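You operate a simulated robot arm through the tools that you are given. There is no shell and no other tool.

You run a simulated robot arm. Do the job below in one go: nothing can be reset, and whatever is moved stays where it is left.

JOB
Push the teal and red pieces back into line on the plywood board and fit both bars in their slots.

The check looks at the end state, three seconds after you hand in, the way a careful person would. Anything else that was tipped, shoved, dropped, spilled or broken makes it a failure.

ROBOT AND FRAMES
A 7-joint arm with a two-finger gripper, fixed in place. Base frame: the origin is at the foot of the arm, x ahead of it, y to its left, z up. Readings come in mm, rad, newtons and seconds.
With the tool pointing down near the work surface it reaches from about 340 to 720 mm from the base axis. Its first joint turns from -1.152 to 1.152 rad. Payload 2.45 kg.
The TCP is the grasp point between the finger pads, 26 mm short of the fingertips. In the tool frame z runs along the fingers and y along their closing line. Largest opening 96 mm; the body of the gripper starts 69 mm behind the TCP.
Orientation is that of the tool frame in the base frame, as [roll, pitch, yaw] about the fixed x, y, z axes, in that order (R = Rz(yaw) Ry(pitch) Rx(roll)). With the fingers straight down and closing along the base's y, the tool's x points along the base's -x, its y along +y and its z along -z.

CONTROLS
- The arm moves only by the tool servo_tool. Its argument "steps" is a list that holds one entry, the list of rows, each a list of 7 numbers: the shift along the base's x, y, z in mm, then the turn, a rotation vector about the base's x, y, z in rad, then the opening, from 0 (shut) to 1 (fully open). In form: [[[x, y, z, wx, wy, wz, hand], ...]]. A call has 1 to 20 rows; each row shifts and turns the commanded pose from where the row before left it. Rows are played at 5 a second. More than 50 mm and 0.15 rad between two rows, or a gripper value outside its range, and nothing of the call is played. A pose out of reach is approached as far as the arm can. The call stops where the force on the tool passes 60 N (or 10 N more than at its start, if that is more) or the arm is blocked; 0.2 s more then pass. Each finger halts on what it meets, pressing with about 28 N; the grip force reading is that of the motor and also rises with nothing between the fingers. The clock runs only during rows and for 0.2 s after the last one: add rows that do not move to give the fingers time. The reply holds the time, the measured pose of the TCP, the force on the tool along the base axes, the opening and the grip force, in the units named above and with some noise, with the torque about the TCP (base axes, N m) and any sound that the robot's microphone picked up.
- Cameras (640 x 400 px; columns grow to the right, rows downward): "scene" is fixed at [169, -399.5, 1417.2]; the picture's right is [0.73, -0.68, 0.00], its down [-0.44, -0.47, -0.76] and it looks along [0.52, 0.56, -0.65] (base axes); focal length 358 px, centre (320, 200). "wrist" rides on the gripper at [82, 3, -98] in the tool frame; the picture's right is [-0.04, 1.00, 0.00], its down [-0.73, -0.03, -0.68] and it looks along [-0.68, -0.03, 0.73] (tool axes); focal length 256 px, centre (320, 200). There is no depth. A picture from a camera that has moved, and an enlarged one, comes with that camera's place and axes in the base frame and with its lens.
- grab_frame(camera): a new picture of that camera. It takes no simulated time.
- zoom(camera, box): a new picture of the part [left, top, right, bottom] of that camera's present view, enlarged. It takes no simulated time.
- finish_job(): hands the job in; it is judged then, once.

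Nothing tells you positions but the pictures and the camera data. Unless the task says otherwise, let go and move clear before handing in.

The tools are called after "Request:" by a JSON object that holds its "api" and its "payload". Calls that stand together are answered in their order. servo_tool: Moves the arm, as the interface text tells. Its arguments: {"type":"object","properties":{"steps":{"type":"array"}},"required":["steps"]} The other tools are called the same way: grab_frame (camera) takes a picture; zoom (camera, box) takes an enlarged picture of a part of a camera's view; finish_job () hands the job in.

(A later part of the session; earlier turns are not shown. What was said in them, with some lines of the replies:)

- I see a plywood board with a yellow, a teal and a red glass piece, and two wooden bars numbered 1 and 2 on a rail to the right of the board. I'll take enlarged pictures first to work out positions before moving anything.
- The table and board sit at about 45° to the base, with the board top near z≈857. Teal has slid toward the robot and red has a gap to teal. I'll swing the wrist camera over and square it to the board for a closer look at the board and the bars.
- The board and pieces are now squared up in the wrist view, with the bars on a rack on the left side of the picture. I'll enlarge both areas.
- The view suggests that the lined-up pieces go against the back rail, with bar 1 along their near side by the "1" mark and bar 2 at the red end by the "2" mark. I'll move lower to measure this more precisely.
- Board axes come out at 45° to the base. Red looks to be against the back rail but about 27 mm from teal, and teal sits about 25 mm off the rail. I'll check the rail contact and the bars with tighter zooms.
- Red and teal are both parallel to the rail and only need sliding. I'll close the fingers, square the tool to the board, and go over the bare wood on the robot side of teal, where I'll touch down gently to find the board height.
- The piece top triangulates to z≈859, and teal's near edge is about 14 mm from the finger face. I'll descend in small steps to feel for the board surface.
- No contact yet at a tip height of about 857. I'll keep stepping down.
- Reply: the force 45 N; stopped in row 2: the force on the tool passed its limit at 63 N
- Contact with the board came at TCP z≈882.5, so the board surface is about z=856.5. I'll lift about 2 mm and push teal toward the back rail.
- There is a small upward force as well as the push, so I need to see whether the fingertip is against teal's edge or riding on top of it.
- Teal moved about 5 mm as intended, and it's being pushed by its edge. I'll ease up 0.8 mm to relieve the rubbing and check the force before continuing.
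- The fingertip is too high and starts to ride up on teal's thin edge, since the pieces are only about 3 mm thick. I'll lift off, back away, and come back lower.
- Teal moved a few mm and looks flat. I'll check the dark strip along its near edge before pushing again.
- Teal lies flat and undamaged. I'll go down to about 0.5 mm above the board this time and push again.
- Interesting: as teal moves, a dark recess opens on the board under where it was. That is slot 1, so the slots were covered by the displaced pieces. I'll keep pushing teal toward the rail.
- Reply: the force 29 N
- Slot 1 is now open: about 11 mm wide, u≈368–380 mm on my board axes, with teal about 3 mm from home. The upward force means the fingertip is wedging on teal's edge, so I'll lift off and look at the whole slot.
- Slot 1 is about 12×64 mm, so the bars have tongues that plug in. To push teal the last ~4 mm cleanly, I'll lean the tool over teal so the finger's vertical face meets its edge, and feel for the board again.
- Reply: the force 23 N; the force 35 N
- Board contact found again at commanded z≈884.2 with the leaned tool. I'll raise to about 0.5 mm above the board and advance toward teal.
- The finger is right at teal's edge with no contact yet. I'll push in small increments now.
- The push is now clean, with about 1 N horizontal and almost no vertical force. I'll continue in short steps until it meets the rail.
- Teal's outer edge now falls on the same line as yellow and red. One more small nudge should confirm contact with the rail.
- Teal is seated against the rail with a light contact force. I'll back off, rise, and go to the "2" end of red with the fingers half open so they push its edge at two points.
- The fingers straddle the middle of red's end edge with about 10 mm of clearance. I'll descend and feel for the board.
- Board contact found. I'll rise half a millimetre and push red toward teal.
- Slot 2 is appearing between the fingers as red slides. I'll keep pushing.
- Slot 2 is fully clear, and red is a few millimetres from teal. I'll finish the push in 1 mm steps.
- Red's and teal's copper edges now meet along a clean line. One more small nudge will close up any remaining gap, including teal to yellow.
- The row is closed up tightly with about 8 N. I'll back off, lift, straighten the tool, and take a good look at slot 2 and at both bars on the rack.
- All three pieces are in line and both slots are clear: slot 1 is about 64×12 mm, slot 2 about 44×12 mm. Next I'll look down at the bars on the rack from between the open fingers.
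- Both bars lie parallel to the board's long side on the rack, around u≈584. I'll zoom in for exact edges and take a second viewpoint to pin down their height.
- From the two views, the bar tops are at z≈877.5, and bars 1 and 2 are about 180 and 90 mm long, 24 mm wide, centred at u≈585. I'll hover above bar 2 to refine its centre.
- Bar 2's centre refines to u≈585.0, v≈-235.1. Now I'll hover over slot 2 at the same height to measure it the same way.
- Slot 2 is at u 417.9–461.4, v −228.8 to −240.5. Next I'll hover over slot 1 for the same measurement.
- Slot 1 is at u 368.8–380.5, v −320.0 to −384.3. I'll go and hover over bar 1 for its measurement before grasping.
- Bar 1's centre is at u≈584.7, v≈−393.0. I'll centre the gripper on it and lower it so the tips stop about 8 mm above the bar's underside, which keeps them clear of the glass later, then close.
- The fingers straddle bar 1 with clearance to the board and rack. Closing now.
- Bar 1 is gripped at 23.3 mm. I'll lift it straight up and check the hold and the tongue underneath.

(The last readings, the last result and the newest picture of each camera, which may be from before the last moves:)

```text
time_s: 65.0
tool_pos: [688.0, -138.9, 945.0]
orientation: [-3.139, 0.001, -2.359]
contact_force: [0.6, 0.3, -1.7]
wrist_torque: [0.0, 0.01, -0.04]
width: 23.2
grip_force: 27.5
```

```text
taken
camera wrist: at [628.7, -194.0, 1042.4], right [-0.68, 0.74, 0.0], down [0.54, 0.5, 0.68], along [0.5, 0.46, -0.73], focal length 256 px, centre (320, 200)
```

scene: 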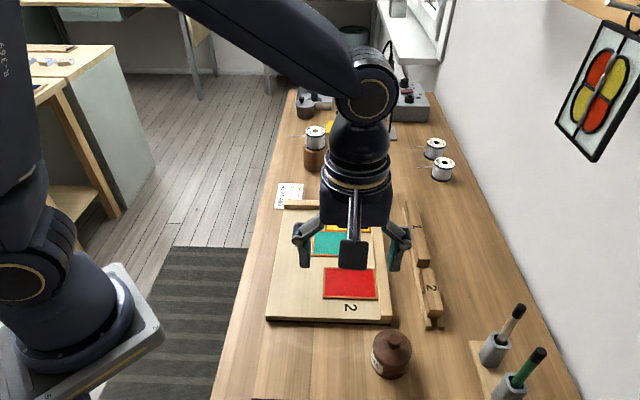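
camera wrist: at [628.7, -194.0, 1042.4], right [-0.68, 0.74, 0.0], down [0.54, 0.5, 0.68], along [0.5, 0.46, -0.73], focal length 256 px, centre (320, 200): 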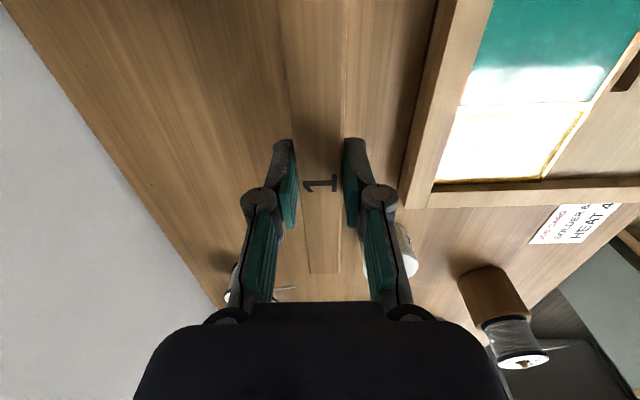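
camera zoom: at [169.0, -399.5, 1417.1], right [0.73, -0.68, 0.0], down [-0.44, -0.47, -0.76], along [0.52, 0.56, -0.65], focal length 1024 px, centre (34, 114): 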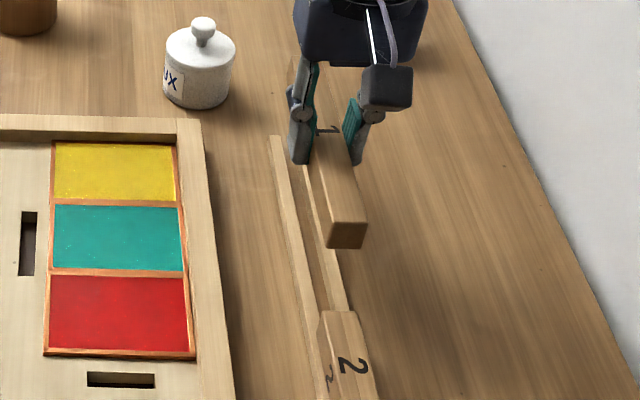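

Bar 1 is held securely. I'll carry it over to slot 1, a shift of −210.1 along u and +40.8 along v, staying well above the rail.

Request:
{"api": "servo_tool", "payload": {"steps": [[[-35.5, 23.9, 0, 0, 0, 0, 0], [-35.5, 23.9, 0, 0, 0, 0, 0], [-35.5, 23.9, 0, 0, 0, 0, 0], [-35.5, 23.9, 0, 0, 0, 0, 0], [-35.4, 24.1, 0, 0, 0, 0, 0], [0, 0, 0, 0, 0, 0, 0], [0, 0, 0, 0, 0, 0, 0]]]}}

Request:
{"api": "servo_tool", "payload": {"steps": [[[0, 0, -15, 0, 0, 0, 0], [0, 0, -10, 0, 0, 0, 0], [0, 0, -10, 0, 0, 0, 0], [0, 0, 0, 0, 0, 0, 0]]]}}

Request:
{"api": "grab_frame", "payload": {"camera": "wrist"}}

Request:
{"api": "zoom", "payload": {"camera": "scene", "box": [260, 190, 400, 310]}}

```text
time_s: 66.6
tool_pos: [511.1, -18.4, 945.6]
orientation: [-3.14, 0.0, -2.357]
contact_force: [-0.1, 0.1, -0.9]
wrist_torque: [0.01, -0.01, 0.02]
width: 23.3
grip_force: 28.5
```

```text
time_s: 67.6
tool_pos: [510.0, -19.6, 909.3]
orientation: [-3.141, 0.001, -2.359]
contact_force: [-0.3, -0.2, -1.0]
wrist_torque: [-0.01, 0.01, -0.01]
width: 23.2
grip_force: 27.9
```

```text
taken
camera wrist: at [451.2, -74.4, 1007.3], right [-0.68, 0.74, 0.0], down [0.54, 0.5, 0.68], along [0.5, 0.46, -0.73], focal length 256 px, centre (320, 200)
```

wrist: 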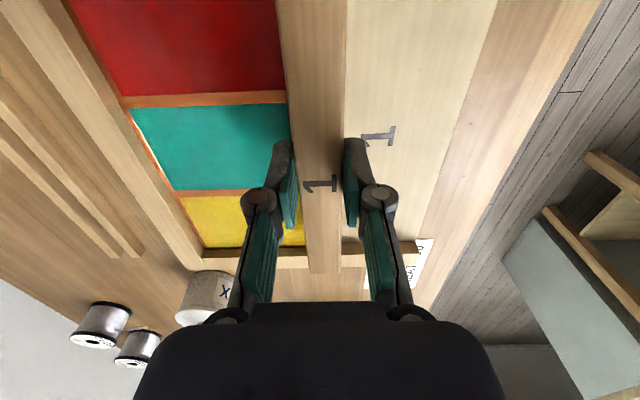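

```text
3.33 times, centred on (330, 250) of scene
camera zoom: at [169.0, -399.5, 1417.1], right [0.73, -0.68, 0.0], down [-0.44, -0.47, -0.76], along [0.52, 0.56, -0.65], focal length 1194 px, centre (287, 33)
```

zoom: 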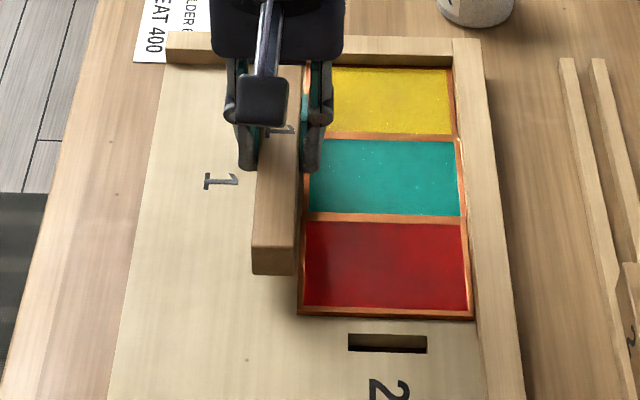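

The bar is over slot 1 and parallel to the pieces. I'll lower it in small steps while watching the force.

Request:
{"api": "servo_tool", "payload": {"steps": [[[0, 0, -2, 0, 0, 0, 0], [0, 0, -2, 0, 0, 0, 0], [0, 0, 0, 0, 0, 0, 0]]]}}

Request:
{"api": "servo_tool", "payload": {"steps": [[[0, 0, -1.5, 0, 0, 0, 0], [0, 0, -1.5, 0, 0, 0, 0], [0, 0, 0, 0, 0, 0, 0]]]}}

Request:
{"api": "servo_tool", "payload": {"steps": [[[0, 0, -1, 0, 0, 0, 0], [0, 0, -1, 0, 0, 0, 0], [0, 0, 0, 0, 0, 0, 0]]]}}

```text
time_s: 68.4
tool_pos: [511.6, -19.5, 905.5]
orientation: [-3.141, 0.001, -2.355]
contact_force: [-0.2, -0.1, -0.6]
wrist_torque: [-0.02, 0.02, -0.01]
width: 23.3
grip_force: 27.9
```

```text
time_s: 69.2
tool_pos: [511.3, -19.9, 901.4]
orientation: [-3.139, 0.001, -2.354]
contact_force: [0.2, 0.8, -1.6]
wrist_torque: [-0.01, -0.02, -0.02]
width: 23.5
grip_force: 27.9
```

```text
time_s: 70.0
tool_pos: [510.6, -19.3, 900.2]
orientation: [-3.139, 0.001, -2.357]
contact_force: [0.2, 0.0, -0.7]
wrist_torque: [0.01, 0.0, -0.02]
width: 23.2
grip_force: 27.6
```

Request:
{"api": "servo_tool", "payload": {"steps": [[[0, 0, -1, 0, 0, 0, 0], [0, 0, -1, 0, 0, 0, 0], [0, 0, 0, 0, 0, 0, 0]]]}}

Request:
{"api": "servo_tool", "payload": {"steps": [[[0, 0, -1, 0, 0, 0, 0], [0, 0, -1, 0, 0, 0, 0], [0, 0, 0, 0, 0, 0, 0]]]}}

Request:
{"api": "servo_tool", "payload": {"steps": [[[0, 0, -1, 0, 0, 0, 0], [0, 0, -1, 0, 0, 0, 0], [0, 0, 0, 0, 0, 0, 0]]]}}

Request:
{"api": "zoom", "payload": {"camera": "scene", "box": [260, 190, 400, 310]}}

```text
time_s: 70.8
tool_pos: [511.1, -18.9, 898.1]
orientation: [-3.14, 0.001, -2.355]
contact_force: [0.9, 0.6, 0.0]
wrist_torque: [0.0, 0.0, 0.03]
width: 23.3
grip_force: 27.3
```

```text
time_s: 71.6
tool_pos: [510.5, -19.6, 896.4]
orientation: [-3.14, 0.001, -2.359]
contact_force: [-0.4, 0.2, 0.1]
wrist_torque: [-0.01, 0.0, -0.01]
width: 23.2
grip_force: 28.3
```

```text
time_s: 72.4
tool_pos: [511.8, -18.9, 894.0]
orientation: [-3.141, 0.001, -2.36]
contact_force: [-0.8, -0.1, -0.3]
wrist_torque: [-0.03, 0.03, -0.01]
width: 23.3
grip_force: 28.5
```

```text
3.33 times, centred on (330, 250) of scene
camera zoom: at [169.0, -399.5, 1417.2], right [0.73, -0.68, 0.0], down [-0.44, -0.47, -0.76], along [0.52, 0.56, -0.65], focal length 1194 px, centre (287, 33)
```

zoom: 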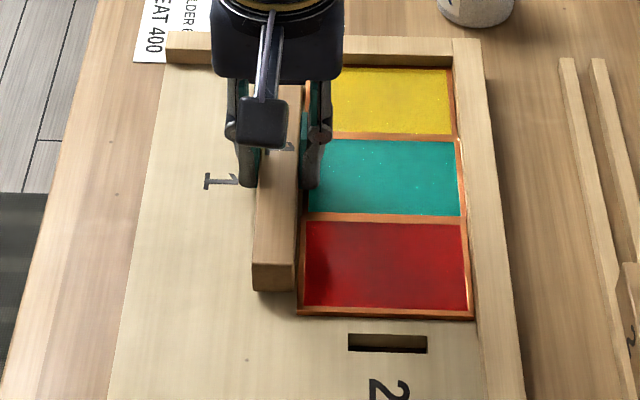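

It is going in with no resistance. I'll continue to the seat.

Request:
{"api": "servo_tool", "payload": {"steps": [[[0, 0, -1, 0, 0, 0, 0], [0, 0, -1, 0, 0, 0, 0], [0, 0, 0, 0, 0, 0, 0]]]}}

Request:
{"api": "servo_tool", "payload": {"steps": [[[0, 0, -0.7, 0, 0, 0, 0], [0, 0, 0, 0, 0, 0, 0]]]}}

Request:
{"api": "servo_tool", "payload": {"steps": [[[0, 0, -0.7, 0, 0, 0, 0], [0, 0, 0, 0, 0, 0, 0]]]}}

Request:
{"api": "zoom", "payload": {"camera": "scene", "box": [300, 240, 350, 280]}}

```text
time_s: 73.2
tool_pos: [510.5, -19.1, 892.7]
orientation: [-3.141, 0.0, -2.357]
contact_force: [0.1, 0.3, -1.3]
wrist_torque: [-0.01, -0.03, -0.02]
width: 23.0
grip_force: 28.1
```

```text
time_s: 73.8
tool_pos: [510.7, -17.9, 891.3]
orientation: [-3.14, 0.001, -2.357]
contact_force: [-0.2, 0.2, -0.2]
wrist_torque: [0.01, -0.01, -0.05]
width: 23.2
grip_force: 27.9
```

```text
time_s: 74.4
tool_pos: [510.4, -18.4, 890.8]
orientation: [-3.14, 0.002, -2.356]
contact_force: [-0.4, -0.5, -0.3]
wrist_torque: [0.06, -0.03, 0.01]
width: 23.2
grip_force: 27.7
```

```text
10.00 times, centred on (325, 260) of scene
camera zoom: at [168.9, -399.5, 1417.2], right [0.73, -0.68, 0.0], down [-0.44, -0.47, -0.76], along [0.52, 0.56, -0.65], focal length 3583 px, centre (270, -400)
```

zoom: 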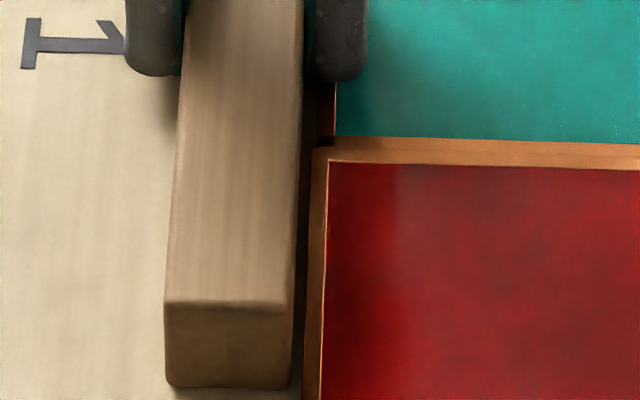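

Request:
{"api": "servo_tool", "payload": {"steps": [[[0, 0, -0.7, 0, 0, 0, 0], [0, 0, 0, 0, 0, 0, 0]]]}}

Request:
{"api": "servo_tool", "payload": {"steps": [[[0, 0, -0.7, 0, 0, 0, 0], [0, 0, 0, 0, 0, 0, 0]]]}}

Request:
{"api": "servo_tool", "payload": {"steps": [[[0, 0, -0.7, 0, 0, 0, 0], [0, 0, 0, 0, 0, 0, 0]]]}}

Request:
{"api": "zoom", "payload": {"camera": "scene", "box": [300, 240, 350, 280]}}

```text
time_s: 75.0
tool_pos: [510.8, -19.2, 891.7]
orientation: [-3.139, 0.002, -2.356]
contact_force: [-3.4, -0.6, 11.7]
wrist_torque: [0.0, 0.16, 0.01]
width: 23.2
grip_force: 27.9
```

```text
time_s: 75.6
tool_pos: [511.0, -16.7, 891.0]
orientation: [-3.14, 0.001, -2.357]
contact_force: [-5.4, 0.4, 24.3]
wrist_torque: [-0.02, 0.14, 0.0]
width: 23.4
grip_force: 28.3
```

```text
time_s: 76.2
tool_pos: [511.6, -19.7, 890.0]
orientation: [-3.141, 0.002, -2.355]
contact_force: [-3.5, 0.3, 24.1]
wrist_torque: [0.06, 0.06, 0.04]
width: 23.5
grip_force: 27.9
```

```text
10.00 times, centred on (325, 260) of scene
camera zoom: at [168.5, -399.4, 1417.2], right [0.73, -0.68, 0.0], down [-0.44, -0.47, -0.76], along [0.52, 0.56, -0.65], focal length 3583 px, centre (270, -400)
```

zoom: 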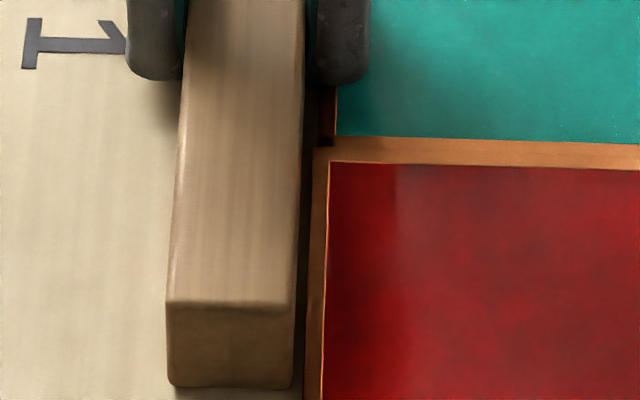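

Contact came at TCP z≈891, the height expected for the body resting on the board with its tongue in the slot; a missed slot would have stopped it about 12 mm higher. I'll release and lift away.

Request:
{"api": "servo_tool", "payload": {"steps": [[[0, 0, 0.5, 0, 0, 0, 0.3], [0, 0, 0, 0, 0, 0, 0.4], [0, 0, 0, 0, 0, 0, 0.45], [0, 0, 0, 0, 0, 0, 0.45]]]}}

Request:
{"api": "grab_frame", "payload": {"camera": "wrist"}}

Request:
{"api": "zoom", "payload": {"camera": "scene", "box": [280, 190, 400, 300]}}

```text
time_s: 77.2
tool_pos: [510.5, -19.5, 888.8]
orientation: [-3.14, 0.001, -2.355]
contact_force: [-0.8, 0.1, -0.6]
wrist_torque: [0.03, 0.02, -0.04]
width: 43.3
grip_force: 0.0
```

```text
taken
camera wrist: at [451.3, -74.0, 987.4], right [-0.68, 0.74, 0.0], down [0.54, 0.5, 0.68], along [0.5, 0.46, -0.73], focal length 256 px, centre (320, 200)
```

wrist: 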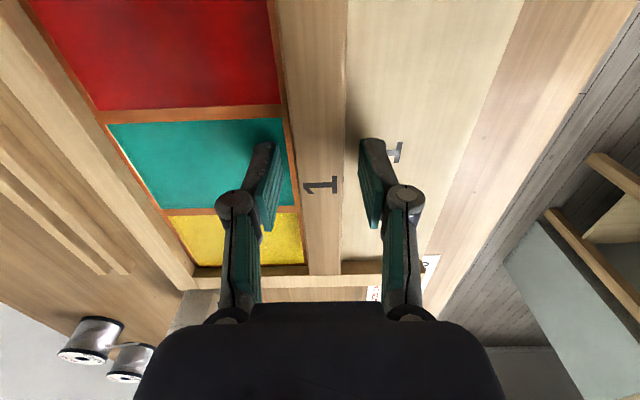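

```text
3.64 times, centred on (340, 245) of scene
camera zoom: at [169.0, -399.5, 1417.2], right [0.73, -0.68, 0.0], down [-0.44, -0.47, -0.76], along [0.52, 0.56, -0.65], focal length 1303 px, centre (247, 36)
```

zoom: 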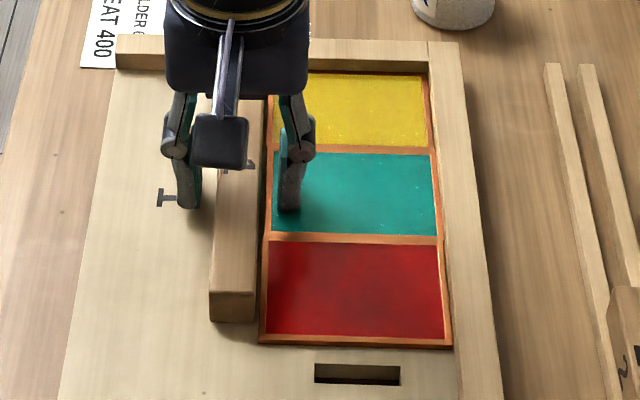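

Bar 1 stays put and level after release. I'll rise clear and check it from above.

Request:
{"api": "servo_tool", "payload": {"steps": [[[0, 0, 10, 0, 0, 0, 0.45], [0, 0, 20, 0, 0, 0, 0.45], [0, 0, 30, 0, 0, 0, 0.6], [-20, -20, 10, 0, 0, 0, 1], [-20, -20, 10, 0, 0, 0, 1], [0, 0, 0, 0, 0, 0, 1], [0, 0, 0, 0, 0, 0, 1]]]}}

Request:
{"api": "grab_frame", "payload": {"camera": "wrist"}}

Request:
{"api": "zoom", "payload": {"camera": "wrist", "box": [180, 20, 460, 260]}}

```text
time_s: 78.8
tool_pos: [470.2, -59.7, 969.5]
orientation: [-3.14, 0.001, -2.357]
contact_force: [-0.4, 0.2, 0.2]
wrist_torque: [-0.03, 0.0, 0.0]
width: 96.3
grip_force: 0.0
```

```text
taken
camera wrist: at [411.1, -114.4, 1067.4], right [-0.68, 0.74, 0.0], down [0.54, 0.5, 0.68], along [0.5, 0.46, -0.73], focal length 256 px, centre (320, 200)
```

wrist: 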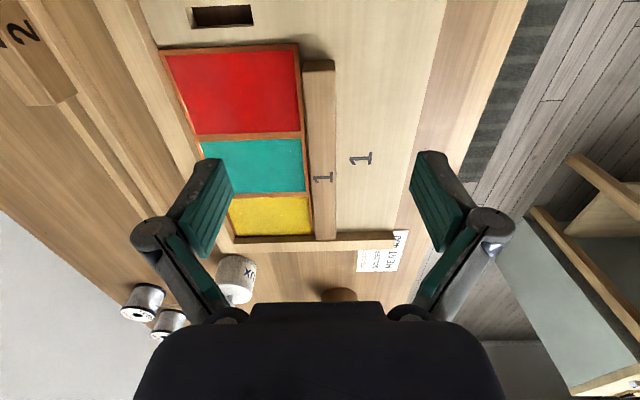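

```text
1.67 times, centred on (320, 140) of wrist
camera zoom: at [411.1, -114.4, 1067.4], right [-0.68, 0.74, 0.0], down [0.54, 0.5, 0.68], along [0.5, 0.46, -0.73], focal length 427 px, centre (320, 300)
```

zoom: 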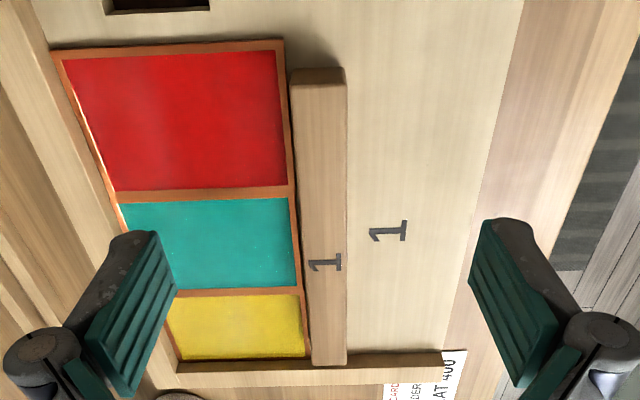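

Bar 1 is seated parallel to the pieces, spanning v −263 to −442. Before fetching bar 2, I'll turn the empty gripper to the placing orientation over slot 2, to confirm reach and re-measure the slot from the other direction.

Request:
{"api": "servo_tool", "payload": {"steps": [[[0.62, -7.77, -3.64, 0, 0, -0.1428, 1], [0.62, -7.77, -3.64, 0, 0, -0.1428, 1], [0.62, -7.77, -3.64, 0, 0, -0.1428, 1], [0.62, -7.77, -3.64, 0, 0, -0.1428, 1], [0.62, -7.77, -3.64, 0, 0, -0.1428, 1], [0.62, -7.77, -3.64, 0, 0, -0.1428, 1], [0.62, -7.77, -3.64, 0, 0, -0.1428, 1], [0.62, -7.77, -3.64, 0, 0, -0.1428, 1], [0.62, -7.77, -3.64, 0, 0, -0.1428, 1], [0.62, -7.77, -3.64, 0, 0, -0.1428, 1], [0.6, -7.8, -3.6, 0, 0, -0.1428, 1], [0, 0, 0, 0, 0, 0, 1], [0, 0, 0, 0, 0, 0, 1]]]}}

Request:
{"api": "grab_frame", "payload": {"camera": "wrist"}}

Request:
{"api": "zoom", "payload": {"camera": "wrist", "box": [240, 60, 400, 180]}}

Request:
{"api": "servo_tool", "payload": {"steps": [[[0, 0, 0, 0, 0, 0, 1]]]}}

Request:
{"api": "servo_tool", "payload": {"steps": [[[0, 0, 0, 0, 0, 0, 1]]]}}

Request:
{"api": "servo_tool", "payload": {"steps": [[[0, 0, 0, 0, 0, 0, 1]]]}}

```text
time_s: 81.6
tool_pos: [477.7, -145.1, 930.9]
orientation: [-3.139, 0.001, 2.354]
contact_force: [-0.4, -0.2, 0.7]
wrist_torque: [0.03, 0.03, 0.02]
width: 96.0
grip_force: 0.0
```

```text
taken
camera wrist: at [422.9, -84.3, 1027.7], right [0.74, 0.68, 0.0], down [0.5, -0.54, 0.68], along [0.46, -0.5, -0.73], focal length 256 px, centre (320, 200)
```

wrist: 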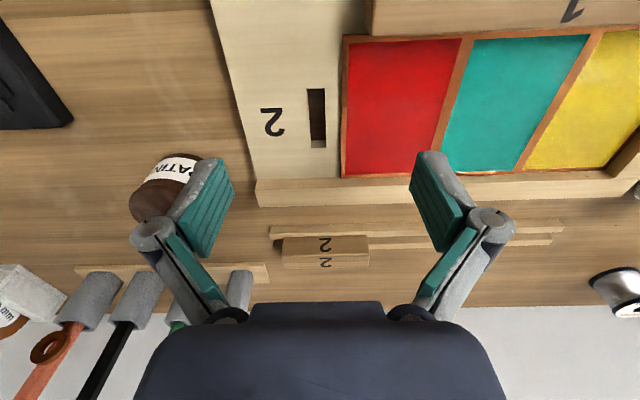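

```text
3.33 times, centred on (320, 120) of wrist
camera zoom: at [422.9, -84.3, 1027.7], right [0.74, 0.68, 0.0], down [0.5, -0.54, 0.68], along [0.46, -0.5, -0.73], focal length 853 px, centre (320, 467)
```

zoom: 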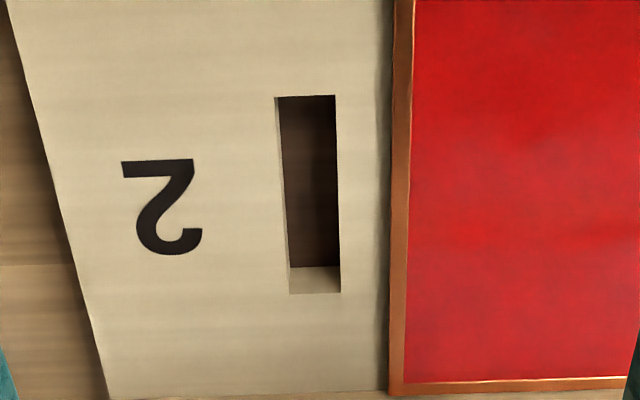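

```text
time_s: 82.0
tool_pos: [477.3, -145.5, 929.2]
orientation: [-3.141, 0.0, 2.357]
contact_force: [0.3, -0.3, -0.5]
wrist_torque: [-0.01, 0.0, 0.0]
width: 95.9
grip_force: 0.1
```

```text
time_s: 82.4
tool_pos: [477.6, -145.0, 929.9]
orientation: [-3.14, 0.001, 2.357]
contact_force: [-0.1, -0.1, 0.0]
wrist_torque: [-0.02, 0.01, 0.03]
width: 96.0
grip_force: 0.0
```

```text
time_s: 82.8
tool_pos: [477.3, -144.9, 929.7]
orientation: [-3.139, -0.001, 2.355]
contact_force: [-0.4, 0.3, -0.2]
wrist_torque: [-0.04, 0.0, 0.01]
width: 95.7
grip_force: 0.0
```

The two viewpoints agree to about a millimetre: slot 2's centre is at u≈439.7, v≈−234.1. I'll turn back and go over bar 2, checking alignment before descending.

Request:
{"api": "servo_tool", "payload": {"steps": [[[9.3, -9.31, 0, 0, 0, 0.1428, 1], [9.3, -9.31, 0, 0, 0, 0.1428, 1], [9.3, -9.31, 0, 0, 0, 0.1428, 1], [9.3, -9.31, 0, 0, 0, 0.1428, 1], [9.3, -9.31, 0, 0, 0, 0.1428, 1], [9.3, -9.31, 0, 0, 0, 0.1428, 1], [9.3, -9.31, 0, 0, 0, 0.1428, 1], [9.3, -9.31, 0, 0, 0, 0.1428, 1], [9.3, -9.31, 0, 0, 0, 0.1428, 1], [9.3, -9.31, 0, 0, 0, 0.1428, 1], [9.3, -9.3, 0, 0, 0, 0.1428, 1], [0, 0, 0, 0, 0, 0, 1], [0, 0, 0, 0, 0, 0, 1]]]}}

Request:
{"api": "zoom", "payload": {"camera": "wrist", "box": [270, 20, 370, 220]}}

Request:
{"api": "servo_tool", "payload": {"steps": [[[0, 0, 0, 0, 0, 0, 1]]]}}

Request:
{"api": "servo_tool", "payload": {"steps": [[[0, 0, 0, 0, 0, 0, 1]]]}}

Request:
{"api": "servo_tool", "payload": {"steps": [[[0, 0, 0, 0, 0, 0, 1]]]}}

```text
time_s: 85.6
tool_pos: [580.4, -246.7, 930.1]
orientation: [-3.141, 0.0, -2.355]
contact_force: [0.4, 0.2, 0.0]
wrist_torque: [-0.03, -0.01, 0.02]
width: 96.1
grip_force: 0.1
```

```text
2.00 times, centred on (320, 120) of wrist
camera zoom: at [520.5, -302.1, 1027.8], right [-0.68, 0.73, 0.0], down [0.54, 0.5, 0.68], along [0.5, 0.46, -0.73], focal length 512 px, centre (320, 360)
```

zoom: 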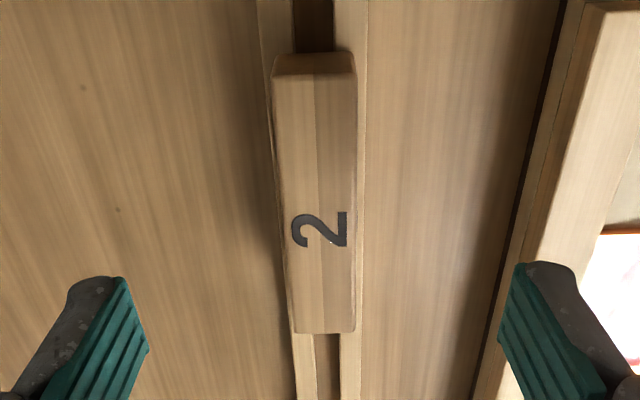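

```text
time_s: 86.0
tool_pos: [580.2, -246.8, 930.8]
orientation: [-3.14, -0.001, -2.356]
contact_force: [0.6, 0.3, -0.2]
wrist_torque: [-0.05, -0.04, -0.05]
width: 95.9
grip_force: 0.0
```

```text
time_s: 86.4
tool_pos: [580.6, -246.6, 930.1]
orientation: [-3.141, 0.001, -2.358]
contact_force: [0.4, -0.1, -0.1]
wrist_torque: [0.0, -0.02, 0.01]
width: 95.6
grip_force: 0.1
```

```text
time_s: 86.8
tool_pos: [580.7, -246.7, 929.3]
orientation: [-3.138, 0.001, -2.359]
contact_force: [0.2, -0.4, 0.3]
wrist_torque: [-0.01, -0.02, 0.01]
width: 96.2
grip_force: 0.0
```

Bar 2 is centred between the fingers. I'll descend and grip it.

Request:
{"api": "servo_tool", "payload": {"steps": [[[-0.6, -0.6, -20, 0, 0, 0, 1], [0, 0, -15, 0, 0, 0, 1], [0, 0, -11, 0, 0, 0, 1], [0, 0, 0, 0, 0, 0, 1]]]}}

Request:
{"api": "servo_tool", "payload": {"steps": [[[0, 0, 0, 0, 0, 0, 0.4], [0, 0, 0, 0, 0, 0, 0.35], [0, 0, 0, 0, 0, 0, 0.3], [0, 0, 0, 0, 0, 0, 0.2], [0, 0, 0, 0, 0, 0, 0], [0, 0, 0, 0, 0, 0, 0], [0, 0, 0, 0, 0, 0, 0]]]}}

Request:
{"api": "grab_frame", "payload": {"camera": "wrist"}}

```text
time_s: 87.8
tool_pos: [578.6, -246.1, 882.7]
orientation: [3.141, -0.002, -2.357]
contact_force: [0.6, -0.4, 0.5]
wrist_torque: [0.05, -0.03, 0.02]
width: 96.0
grip_force: 0.2
```

```text
time_s: 89.4
tool_pos: [579.1, -246.5, 884.1]
orientation: [-3.14, 0.0, -2.357]
contact_force: [0.0, 0.3, 1.1]
wrist_torque: [-0.02, 0.02, 0.0]
width: 22.9
grip_force: 28.0
```

```text
taken
camera wrist: at [519.7, -302.3, 982.0], right [-0.68, 0.74, 0.0], down [0.54, 0.5, 0.68], along [0.5, 0.46, -0.73], focal length 256 px, centre (320, 200)
```

wrist: 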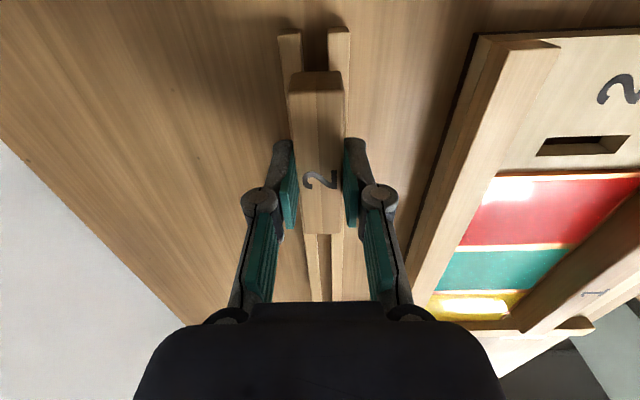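

Bar 2 is gripped at 22.9 mm. I'll lift it and measure how it sits in the hand.

Request:
{"api": "servo_tool", "payload": {"steps": [[[0, 0, 5, 0, 0, 0, 0], [0, 0, 10, 0, 0, 0, 0], [0, 0, 15, 0, 0, 0, 0], [0, 0, 20, 0, 0, 0, 0], [0, 0, 15, 0, 0, 0, 0], [0, 0, 0, 0, 0, 0, 0]]]}}

Request:
{"api": "zoom", "payload": {"camera": "wrist", "box": [250, 50, 390, 250]}}

Request:
{"api": "zoom", "payload": {"camera": "scene", "box": [360, 200, 480, 340]}}

```text
time_s: 90.8
tool_pos: [580.0, -249.3, 949.7]
orientation: [3.14, 0.001, -2.357]
contact_force: [-0.3, 0.1, 0.1]
wrist_torque: [0.0, 0.01, -0.01]
width: 22.9
grip_force: 28.0
```

```text
2.00 times, centred on (320, 150) of wrist
camera zoom: at [520.2, -302.7, 1046.7], right [-0.68, 0.74, 0.0], down [0.54, 0.5, 0.68], along [0.5, 0.46, -0.73], focal length 512 px, centre (320, 300)
```

zoom: 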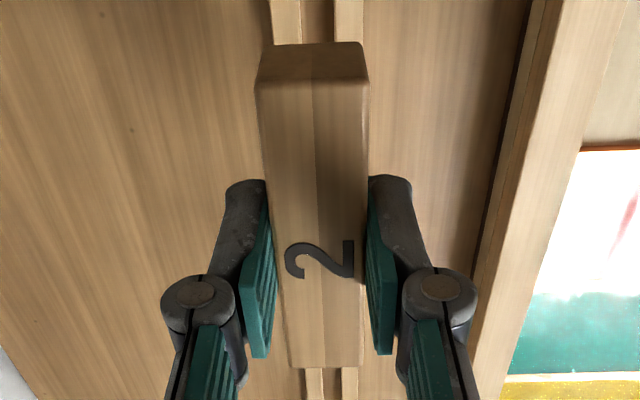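

```text
2.86 times, centred on (420, 270) of scene
camera zoom: at [169.0, -399.5, 1417.2], right [0.73, -0.68, 0.0], down [-0.44, -0.47, -0.76], along [0.52, 0.56, -0.65], focal length 1024 px, centre (34, 0)
```

zoom: 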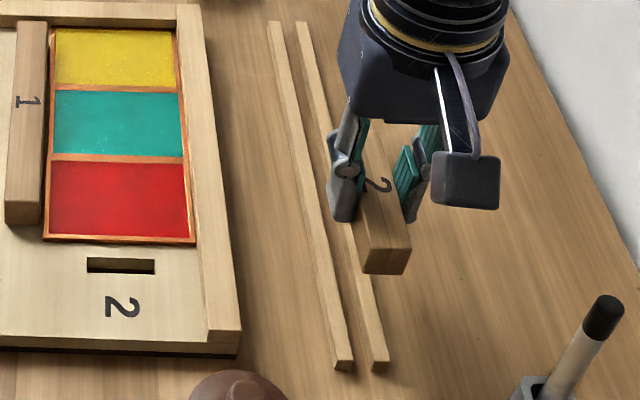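

Bar 2's centre coincides with the grasp point. I'll carry it over slot 2 while turning it 90° in the air.

Request:
{"api": "servo_tool", "payload": {"steps": [[[-9.395, 9.164, 0, 0, 0, -0.1428, 0], [-9.395, 9.164, 0, 0, 0, -0.1428, 0], [-9.395, 9.164, 0, 0, 0, -0.1428, 0], [-9.395, 9.164, 0, 0, 0, -0.1428, 0], [-9.395, 9.164, 0, 0, 0, -0.1428, 0], [-9.395, 9.164, 0, 0, 0, -0.1428, 0], [-9.395, 9.164, 0, 0, 0, -0.1428, 0], [-9.395, 9.164, 0, 0, 0, -0.1428, 0], [-9.395, 9.164, 0, 0, 0, -0.1428, 0], [-9.395, 9.164, 0, 0, 0, -0.1428, 0], [-9.4, 9.16, 0, 0, 0, -0.1428, 0], [0, 0, 0, 0, 0, 0, 0], [0, 0, 0, 0, 0, 0, 0]]]}}

Request:
{"api": "servo_tool", "payload": {"steps": [[[0, 0, 0, 0, 0, 0, 0]]]}}

Request:
{"api": "servo_tool", "payload": {"steps": [[[0, 0, 0, 0, 0, 0, 0]]]}}

Request:
{"api": "servo_tool", "payload": {"steps": [[[0, 0, 0, 0, 0, 0, 0]]]}}

Request:
{"api": "grab_frame", "payload": {"camera": "wrist"}}

Request:
{"api": "zoom", "payload": {"camera": "scene", "box": [280, 200, 420, 340]}}

```text
time_s: 93.6
tool_pos: [476.2, -145.1, 948.2]
orientation: [-3.14, 0.0, 2.354]
contact_force: [0.1, 0.0, 0.1]
wrist_torque: [-0.01, 0.01, 0.0]
width: 22.7
grip_force: 28.3
```

```text
time_s: 94.0
tool_pos: [476.1, -146.6, 949.0]
orientation: [-3.139, 0.0, 2.357]
contact_force: [-0.3, -0.1, -0.5]
wrist_torque: [-0.01, -0.02, -0.02]
width: 22.7
grip_force: 27.9
```

```text
time_s: 94.4
tool_pos: [475.5, -145.2, 948.8]
orientation: [-3.141, 0.001, 2.357]
contact_force: [-0.4, -0.4, -0.1]
wrist_torque: [-0.03, 0.0, 0.02]
width: 22.6
grip_force: 27.9
```

```text
time_s: 94.8
tool_pos: [476.9, -145.1, 949.5]
orientation: [-3.14, -0.001, 2.356]
contact_force: [0.7, -1.2, 0.1]
wrist_torque: [-0.01, 0.0, 0.0]
width: 23.0
grip_force: 27.8
```

```text
taken
camera wrist: at [421.0, -85.5, 1046.5], right [0.74, 0.68, 0.0], down [0.5, -0.54, 0.68], along [0.46, -0.5, -0.73], focal length 256 px, centre (320, 200)
```

wrist: 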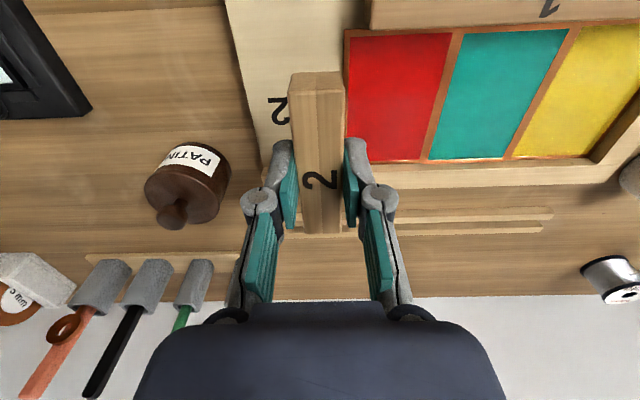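

```text
2.86 times, centred on (350, 270) of scene
camera zoom: at [169.0, -399.5, 1417.2], right [0.73, -0.68, 0.0], down [-0.44, -0.47, -0.76], along [0.52, 0.56, -0.65], focal length 1024 px, centre (234, 0)
```

zoom: 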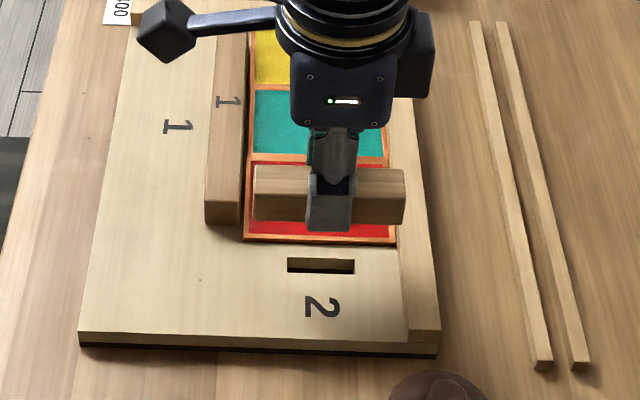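

The bar is above slot 2, crosswise and parallel to the slot. I'll apply a small correction and lower it carefully.

Request:
{"api": "servo_tool", "payload": {"steps": [[[0.2, -0.5, -15, 0, 0, 0, 0], [0, 0, -15, 0, 0, 0, 0], [0, 0, -10, 0, 0, 0, 0], [0, 0, 0, 0, 0, 0, 0]]]}}

Request:
{"api": "zoom", "payload": {"camera": "wrist", "box": [220, 40, 420, 260]}}

Request:
{"api": "servo_tool", "payload": {"steps": [[[0, 0, -1.5, 0, 0, 0, 0], [0, 0, -1.5, 0, 0, 0, 0], [0, 0, 0, 0, 0, 0, 0]]]}}

Request:
{"api": "servo_tool", "payload": {"steps": [[[0, 0, -1, 0, 0, 0, 0], [0, 0, -1, 0, 0, 0, 0], [0, 0, 0, 0, 0, 0, 0]]]}}

Request:
{"api": "servo_tool", "payload": {"steps": [[[0, 0, -1, 0, 0, 0, 0], [0, 0, -1, 0, 0, 0, 0], [0, 0, 0, 0, 0, 0, 0]]]}}

```text
time_s: 95.8
tool_pos: [476.4, -147.4, 908.5]
orientation: [-3.141, 0.002, 2.355]
contact_force: [-0.5, -0.3, -0.8]
wrist_torque: [-0.02, 0.03, -0.01]
width: 22.8
grip_force: 28.4
```

```text
1.82 times, centred on (320, 150) of wrist
camera zoom: at [421.3, -86.7, 1006.3], right [0.74, 0.68, 0.0], down [0.5, -0.54, 0.68], along [0.46, -0.5, -0.73], focal length 465 px, centre (320, 291)
```

zoom: 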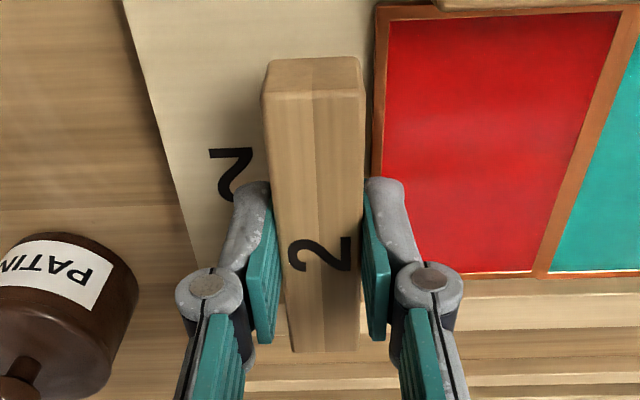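

```text
time_s: 96.6
tool_pos: [477.0, -147.3, 905.8]
orientation: [-3.141, 0.002, 2.357]
contact_force: [0.3, -0.9, -1.1]
wrist_torque: [-0.02, -0.03, 0.01]
width: 22.4
grip_force: 27.8
```

```text
time_s: 97.4
tool_pos: [476.3, -147.7, 902.8]
orientation: [-3.14, 0.001, 2.355]
contact_force: [-0.4, 0.8, -0.3]
wrist_torque: [0.0, 0.02, -0.02]
width: 22.8
grip_force: 28.2
```

```text
time_s: 98.2
tool_pos: [475.9, -147.7, 903.4]
orientation: [-3.141, 0.0, 2.356]
contact_force: [0.2, -0.3, 0.0]
wrist_torque: [-0.01, 0.0, -0.02]
width: 22.9
grip_force: 28.0
```

Request:
{"api": "servo_tool", "payload": {"steps": [[[0, 0, -1, 0, 0, 0, 0], [0, 0, -1, 0, 0, 0, 0], [0, 0, 0, 0, 0, 0, 0]]]}}

Request:
{"api": "servo_tool", "payload": {"steps": [[[0, 0, -1, 0, 0, 0, 0], [0, 0, -1, 0, 0, 0, 0], [0, 0, 0, 0, 0, 0, 0]]]}}

Request:
{"api": "servo_tool", "payload": {"steps": [[[0, 0, -1, 0, 0, 0, 0], [0, 0, -1, 0, 0, 0, 0], [0, 0, 0, 0, 0, 0, 0]]]}}

Request:
{"api": "servo_tool", "payload": {"steps": [[[0, 0, -1, 0, 0, 0, 0], [0, 0, -1, 0, 0, 0, 0], [0, 0, 0, 0, 0, 0, 0]]]}}

```text
time_s: 99.0
tool_pos: [476.2, -146.5, 899.8]
orientation: [-3.138, 0.001, 2.358]
contact_force: [0.4, -0.4, -0.1]
wrist_torque: [-0.01, -0.01, -0.01]
width: 22.9
grip_force: 28.3
```

```text
time_s: 99.8
tool_pos: [476.4, -148.4, 897.9]
orientation: [-3.14, -0.001, 2.356]
contact_force: [-0.4, 0.4, 0.3]
wrist_torque: [0.02, 0.0, 0.01]
width: 22.9
grip_force: 28.1
```

```text
time_s: 100.6
tool_pos: [476.5, -147.2, 895.9]
orientation: [3.141, 0.001, 2.357]
contact_force: [0.1, 0.4, -0.6]
wrist_torque: [0.01, 0.0, 0.01]
width: 22.8
grip_force: 27.5
```

```text
time_s: 101.4
tool_pos: [476.2, -146.7, 894.4]
orientation: [-3.141, 0.001, 2.356]
contact_force: [0.3, 0.0, 0.5]
wrist_torque: [-0.02, -0.01, 0.02]
width: 23.1
grip_force: 27.7
```

The tongue of bar 2 is dropping into the slot without resistance. I'll continue to the seat in smaller steps.

Request:
{"api": "servo_tool", "payload": {"steps": [[[0, 0, -1, 0, 0, 0, 0], [0, 0, -1, 0, 0, 0, 0], [0, 0, 0, 0, 0, 0, 0]]]}}

Request:
{"api": "servo_tool", "payload": {"steps": [[[0, 0, -0.7, 0, 0, 0, 0], [0, 0, 0, 0, 0, 0, 0]]]}}

Request:
{"api": "servo_tool", "payload": {"steps": [[[0, 0, -0.7, 0, 0, 0, 0], [0, 0, 0, 0, 0, 0, 0]]]}}

Request:
{"api": "servo_tool", "payload": {"steps": [[[0, 0, -0.7, 0, 0, 0, 0], [0, 0, 0, 0, 0, 0, 0]]]}}

```text
time_s: 102.2
tool_pos: [476.6, -146.8, 892.3]
orientation: [-3.14, 0.0, 2.356]
contact_force: [-0.1, 0.1, -0.8]
wrist_torque: [0.01, -0.03, 0.0]
width: 23.1
grip_force: 28.1
```

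```text
time_s: 102.8
tool_pos: [476.2, -147.4, 890.1]
orientation: [-3.14, -0.001, 2.356]
contact_force: [-0.4, 0.4, -0.2]
wrist_torque: [-0.03, -0.04, -0.02]
width: 22.9
grip_force: 27.7
```

```text
time_s: 103.4
tool_pos: [475.7, -146.8, 890.6]
orientation: [-3.14, 0.001, 2.356]
contact_force: [-0.4, 0.3, -1.2]
wrist_torque: [0.0, -0.02, -0.01]
width: 23.0
grip_force: 27.7
```

```text
time_s: 104.0
tool_pos: [477.4, -146.8, 890.0]
orientation: [-3.14, 0.002, 2.358]
contact_force: [-1.0, 1.0, 3.3]
wrist_torque: [0.07, 0.01, 0.03]
width: 23.2
grip_force: 27.7
```

Contact is starting right at the expected seat height. One more small press, then release.

Request:
{"api": "servo_tool", "payload": {"steps": [[[0, 0, -0.6, 0, 0, 0, 0], [0, 0, 0, 0, 0, 0, 0]]]}}

Request:
{"api": "zoom", "payload": {"camera": "scene", "box": [300, 220, 400, 310]}}

Request:
{"api": "zoom", "payload": {"camera": "wrist", "box": [220, 40, 420, 260]}}

```text
time_s: 104.6
tool_pos: [476.1, -147.5, 890.0]
orientation: [3.14, 0.001, 2.356]
contact_force: [-2.7, 0.3, 18.2]
wrist_torque: [0.16, 0.22, -0.04]
width: 22.9
grip_force: 28.5
```

```text
4.44 times, centred on (350, 265) of scene
camera zoom: at [168.6, -399.3, 1417.2], right [0.73, -0.68, 0.0], down [-0.44, -0.47, -0.76], along [0.52, 0.56, -0.65], focal length 1593 px, centre (187, -89)
```

zoom: 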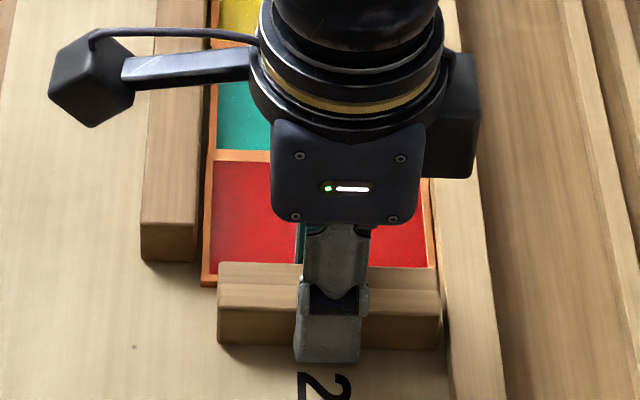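

```text
1.82 times, centred on (320, 150) of wrist
camera zoom: at [421.4, -86.4, 987.8], right [0.74, 0.68, 0.0], down [0.5, -0.54, 0.68], along [0.46, -0.5, -0.73], focal length 465 px, centre (320, 291)
```

zoom: 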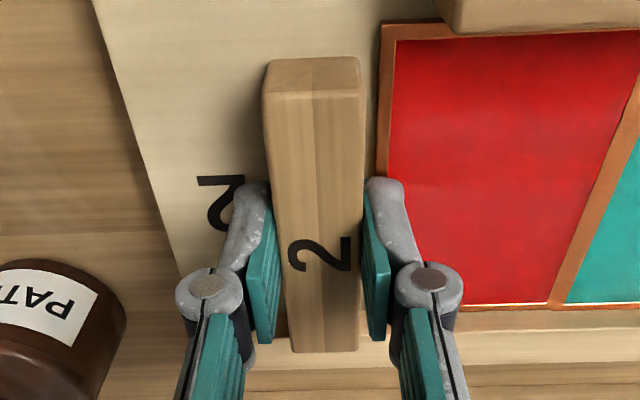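

Bar 2 is seated on the board. I'll open the fingers gently and lift straight up.

Request:
{"api": "servo_tool", "payload": {"steps": [[[0, 0, 0.5, 0, 0, 0, 0.3], [0, 0, 0, 0, 0, 0, 0.4], [0, 0, 0, 0, 0, 0, 0.45], [0, 0, 0, 0, 0, 0, 0.45], [0, 0, 10, 0, 0, 0, 0.45], [0, 0, 20, 0, 0, 0, 0.45], [0, 0, 30, 0, 0, 0, 0.45], [-10, 10, 30, 0, 0, 0, 0.45], [-20, 20, 30, 0, 0, 0, 0.45], [0, 0, 0, 0, 0, 0, 0.45]]]}}

Request:
{"api": "grab_frame", "payload": {"camera": "wrist"}}

Request:
{"api": "zoom", "payload": {"camera": "wrist", "box": [220, 20, 640, 240]}}

Request:
{"api": "grab_frame", "payload": {"camera": "scene"}}

```text
time_s: 106.8
tool_pos: [445.7, -117.9, 1009.7]
orientation: [-3.139, 0.0, 2.354]
contact_force: [0.2, -0.5, 0.4]
wrist_torque: [0.0, 0.0, 0.0]
width: 43.3
grip_force: 0.1
```

```text
taken
camera wrist: at [390.5, -56.6, 1107.6], right [0.74, 0.68, 0.0], down [0.5, -0.54, 0.68], along [0.46, -0.5, -0.73], focal length 256 px, centre (320, 200)
```

wrist: 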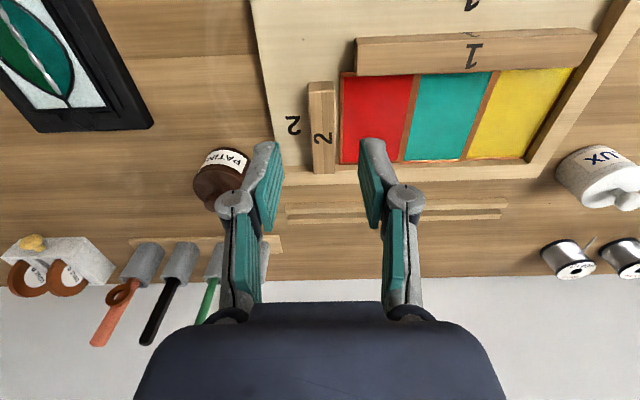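

```text
1.52 times, centred on (430, 130) of wrist
camera zoom: at [390.5, -56.6, 1107.6], right [0.74, 0.68, 0.0], down [0.5, -0.54, 0.68], along [0.46, -0.5, -0.73], focal length 390 px, centre (152, 307)
```

zoom: 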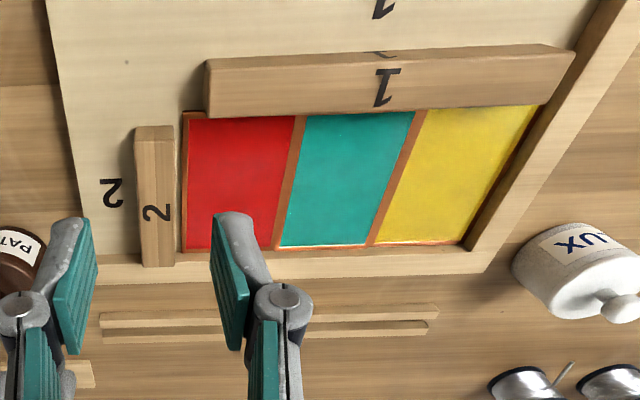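

```text
taken
```

scene: 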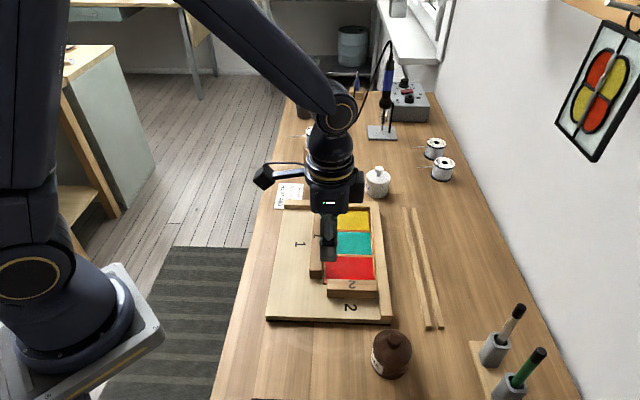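

Both bars are in place and nothing else appears disturbed. I'll move the arm clear to get an unobstructed final look.

Request:
{"api": "servo_tool", "payload": {"steps": [[[0, 10, 40, 0, 0, 0, 0.45], [0, 25, 40, 0, 0, 0, 0.45], [0, 40, 30, 0, 0, 0, 0.45], [0, 45, 5, 0, 0, 0, 0.45], [0, 45, 0, 0, 0, 0, 0.45], [0, 40, 0, 0, 0, 0, 0.45], [0, 0, 0, 0, 0, 0, 0.45], [0, 0, 0, 0, 0, 0, 0.45]]]}}

Request:
{"api": "zoom", "payload": {"camera": "scene", "box": [250, 190, 450, 340]}}

Request:
{"api": "zoom", "payload": {"camera": "scene", "box": [305, 200, 395, 300]}}

Request:
{"api": "grab_frame", "payload": {"camera": "wrist"}}

Request:
{"api": "grab_frame", "payload": {"camera": "scene"}}

```text
time_s: 108.6
tool_pos: [446.3, 88.5, 1124.1]
orientation: [-3.138, 0.002, 2.358]
contact_force: [0.6, -0.4, -0.4]
wrist_torque: [-0.03, 0.02, -0.01]
width: 43.1
grip_force: 0.1
```

```text
2.67 times, centred on (350, 265) of scene
camera zoom: at [169.0, -399.4, 1417.2], right [0.73, -0.68, 0.0], down [-0.44, -0.47, -0.76], along [0.52, 0.56, -0.65], focal length 956 px, centre (240, 27)
```

zoom: 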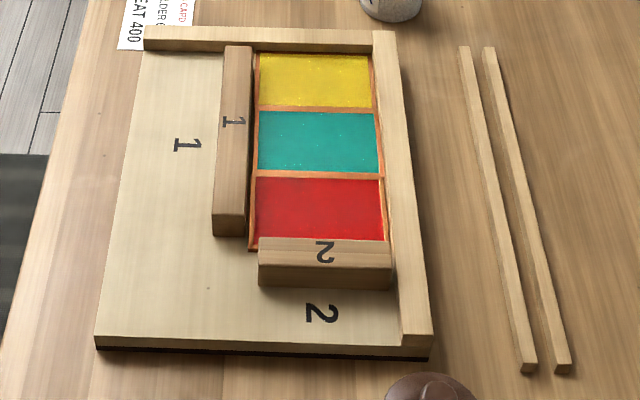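

```text
4.00 times, centred on (350, 250) of scene
camera zoom: at [169.0, -399.4, 1417.2], right [0.73, -0.68, 0.0], down [-0.44, -0.47, -0.76], along [0.52, 0.56, -0.65], focal length 1433 px, centre (200, 0)
```

zoom: 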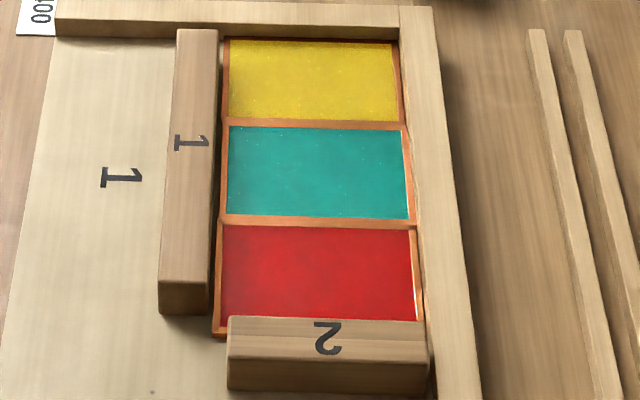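

```text
taken
camera wrist: at [391.8, 148.2, 1222.9], right [0.74, 0.68, 0.0], down [0.5, -0.54, 0.68], along [0.46, -0.5, -0.73], focal length 256 px, centre (320, 200)
```

wrist: 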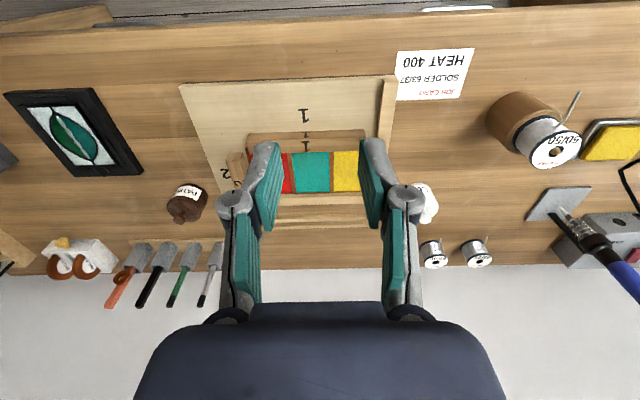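

```text
taken
```

scene: 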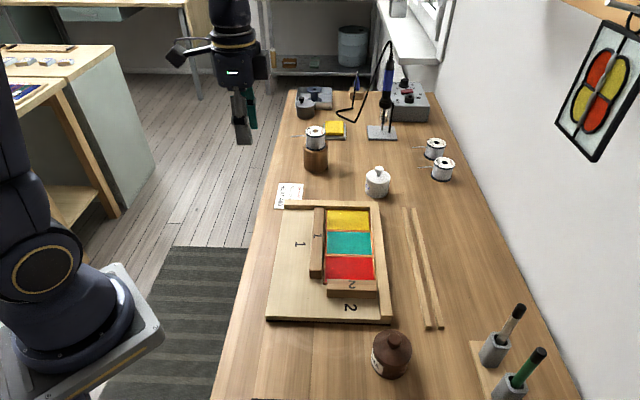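

The arm is clear. I'll take a closer look at the alignment of the three pieces and how the bars sit.

Request:
{"api": "zoom", "payload": {"camera": "scene", "box": [340, 200, 390, 250]}}

Request:
{"api": "zoom", "payload": {"camera": "scene", "box": [340, 245, 390, 305]}}

Request:
{"api": "zoom", "payload": {"camera": "scene", "box": [300, 200, 350, 290]}}

Request:
{"api": "zoom", "payload": {"camera": "wrist", "box": [220, 110, 400, 230]}}

```text
8.00 times, centred on (365, 225) of scene
camera zoom: at [169.0, -399.4, 1417.2], right [0.73, -0.68, 0.0], down [-0.44, -0.47, -0.76], along [0.52, 0.56, -0.65], focal length 2867 px, centre (-40, 0)
```

zoom: 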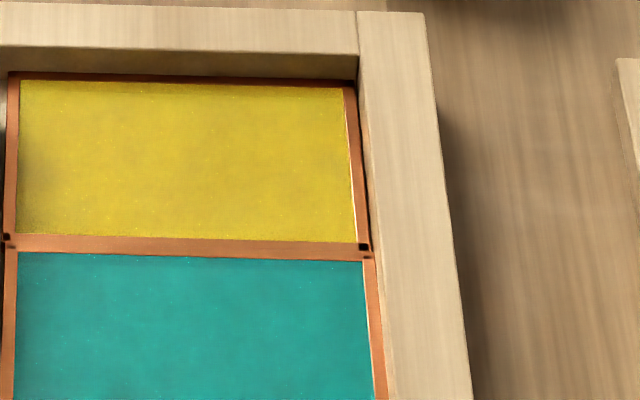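

```text
6.67 times, centred on (365, 275) of scene
camera zoom: at [169.0, -399.4, 1417.2], right [0.73, -0.68, 0.0], down [-0.44, -0.47, -0.76], along [0.52, 0.56, -0.65], focal length 2389 px, centre (20, -300)
```

zoom: 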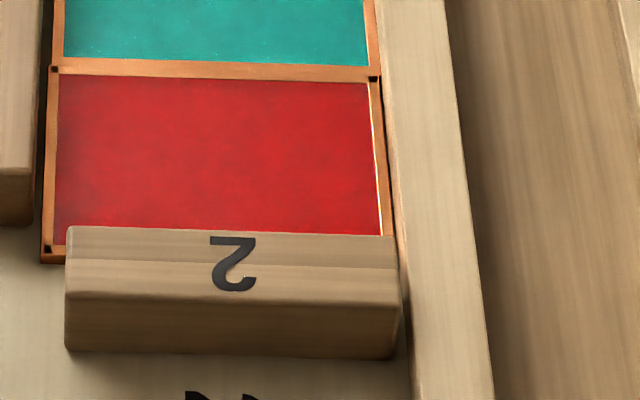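

```text
4.44 times, centred on (325, 245) of scene
camera zoom: at [169.0, -399.4, 1417.2], right [0.73, -0.68, 0.0], down [-0.44, -0.47, -0.76], along [0.52, 0.56, -0.65], focal length 1593 px, centre (298, 0)
```

zoom: 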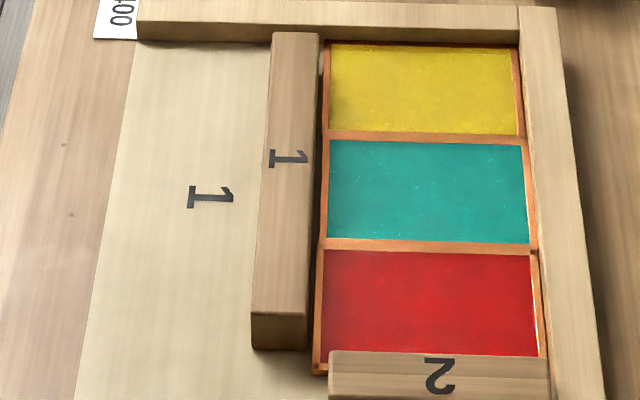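

```text
3.33 times, centred on (310, 170) of wrist
camera zoom: at [391.8, 148.2, 1222.9], right [0.74, 0.68, 0.0], down [0.5, -0.54, 0.68], along [0.46, -0.5, -0.73], focal length 853 px, centre (353, 300)
```

zoom: 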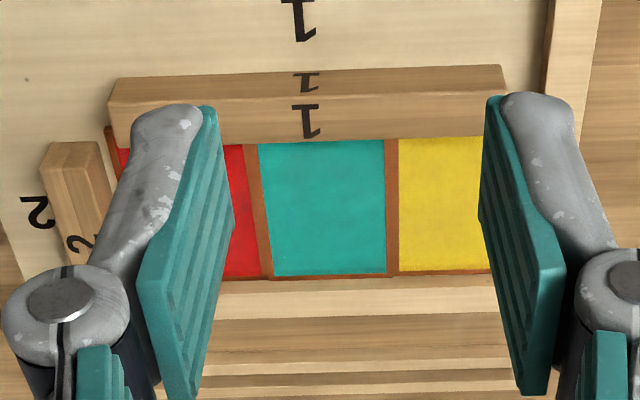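

The yellow, teal and red pieces sit in one closed row against the rails, within about 1 mm of each other. Bars 1 and 2 are flat on the board with their tongues in slots 1 and 2. The board, rack, jars and other items are where they started and the arm is clear, so I'm handing in the job.

Request:
{"api": "finish_job", "payload": {}}

```text
The job is handed in.
```
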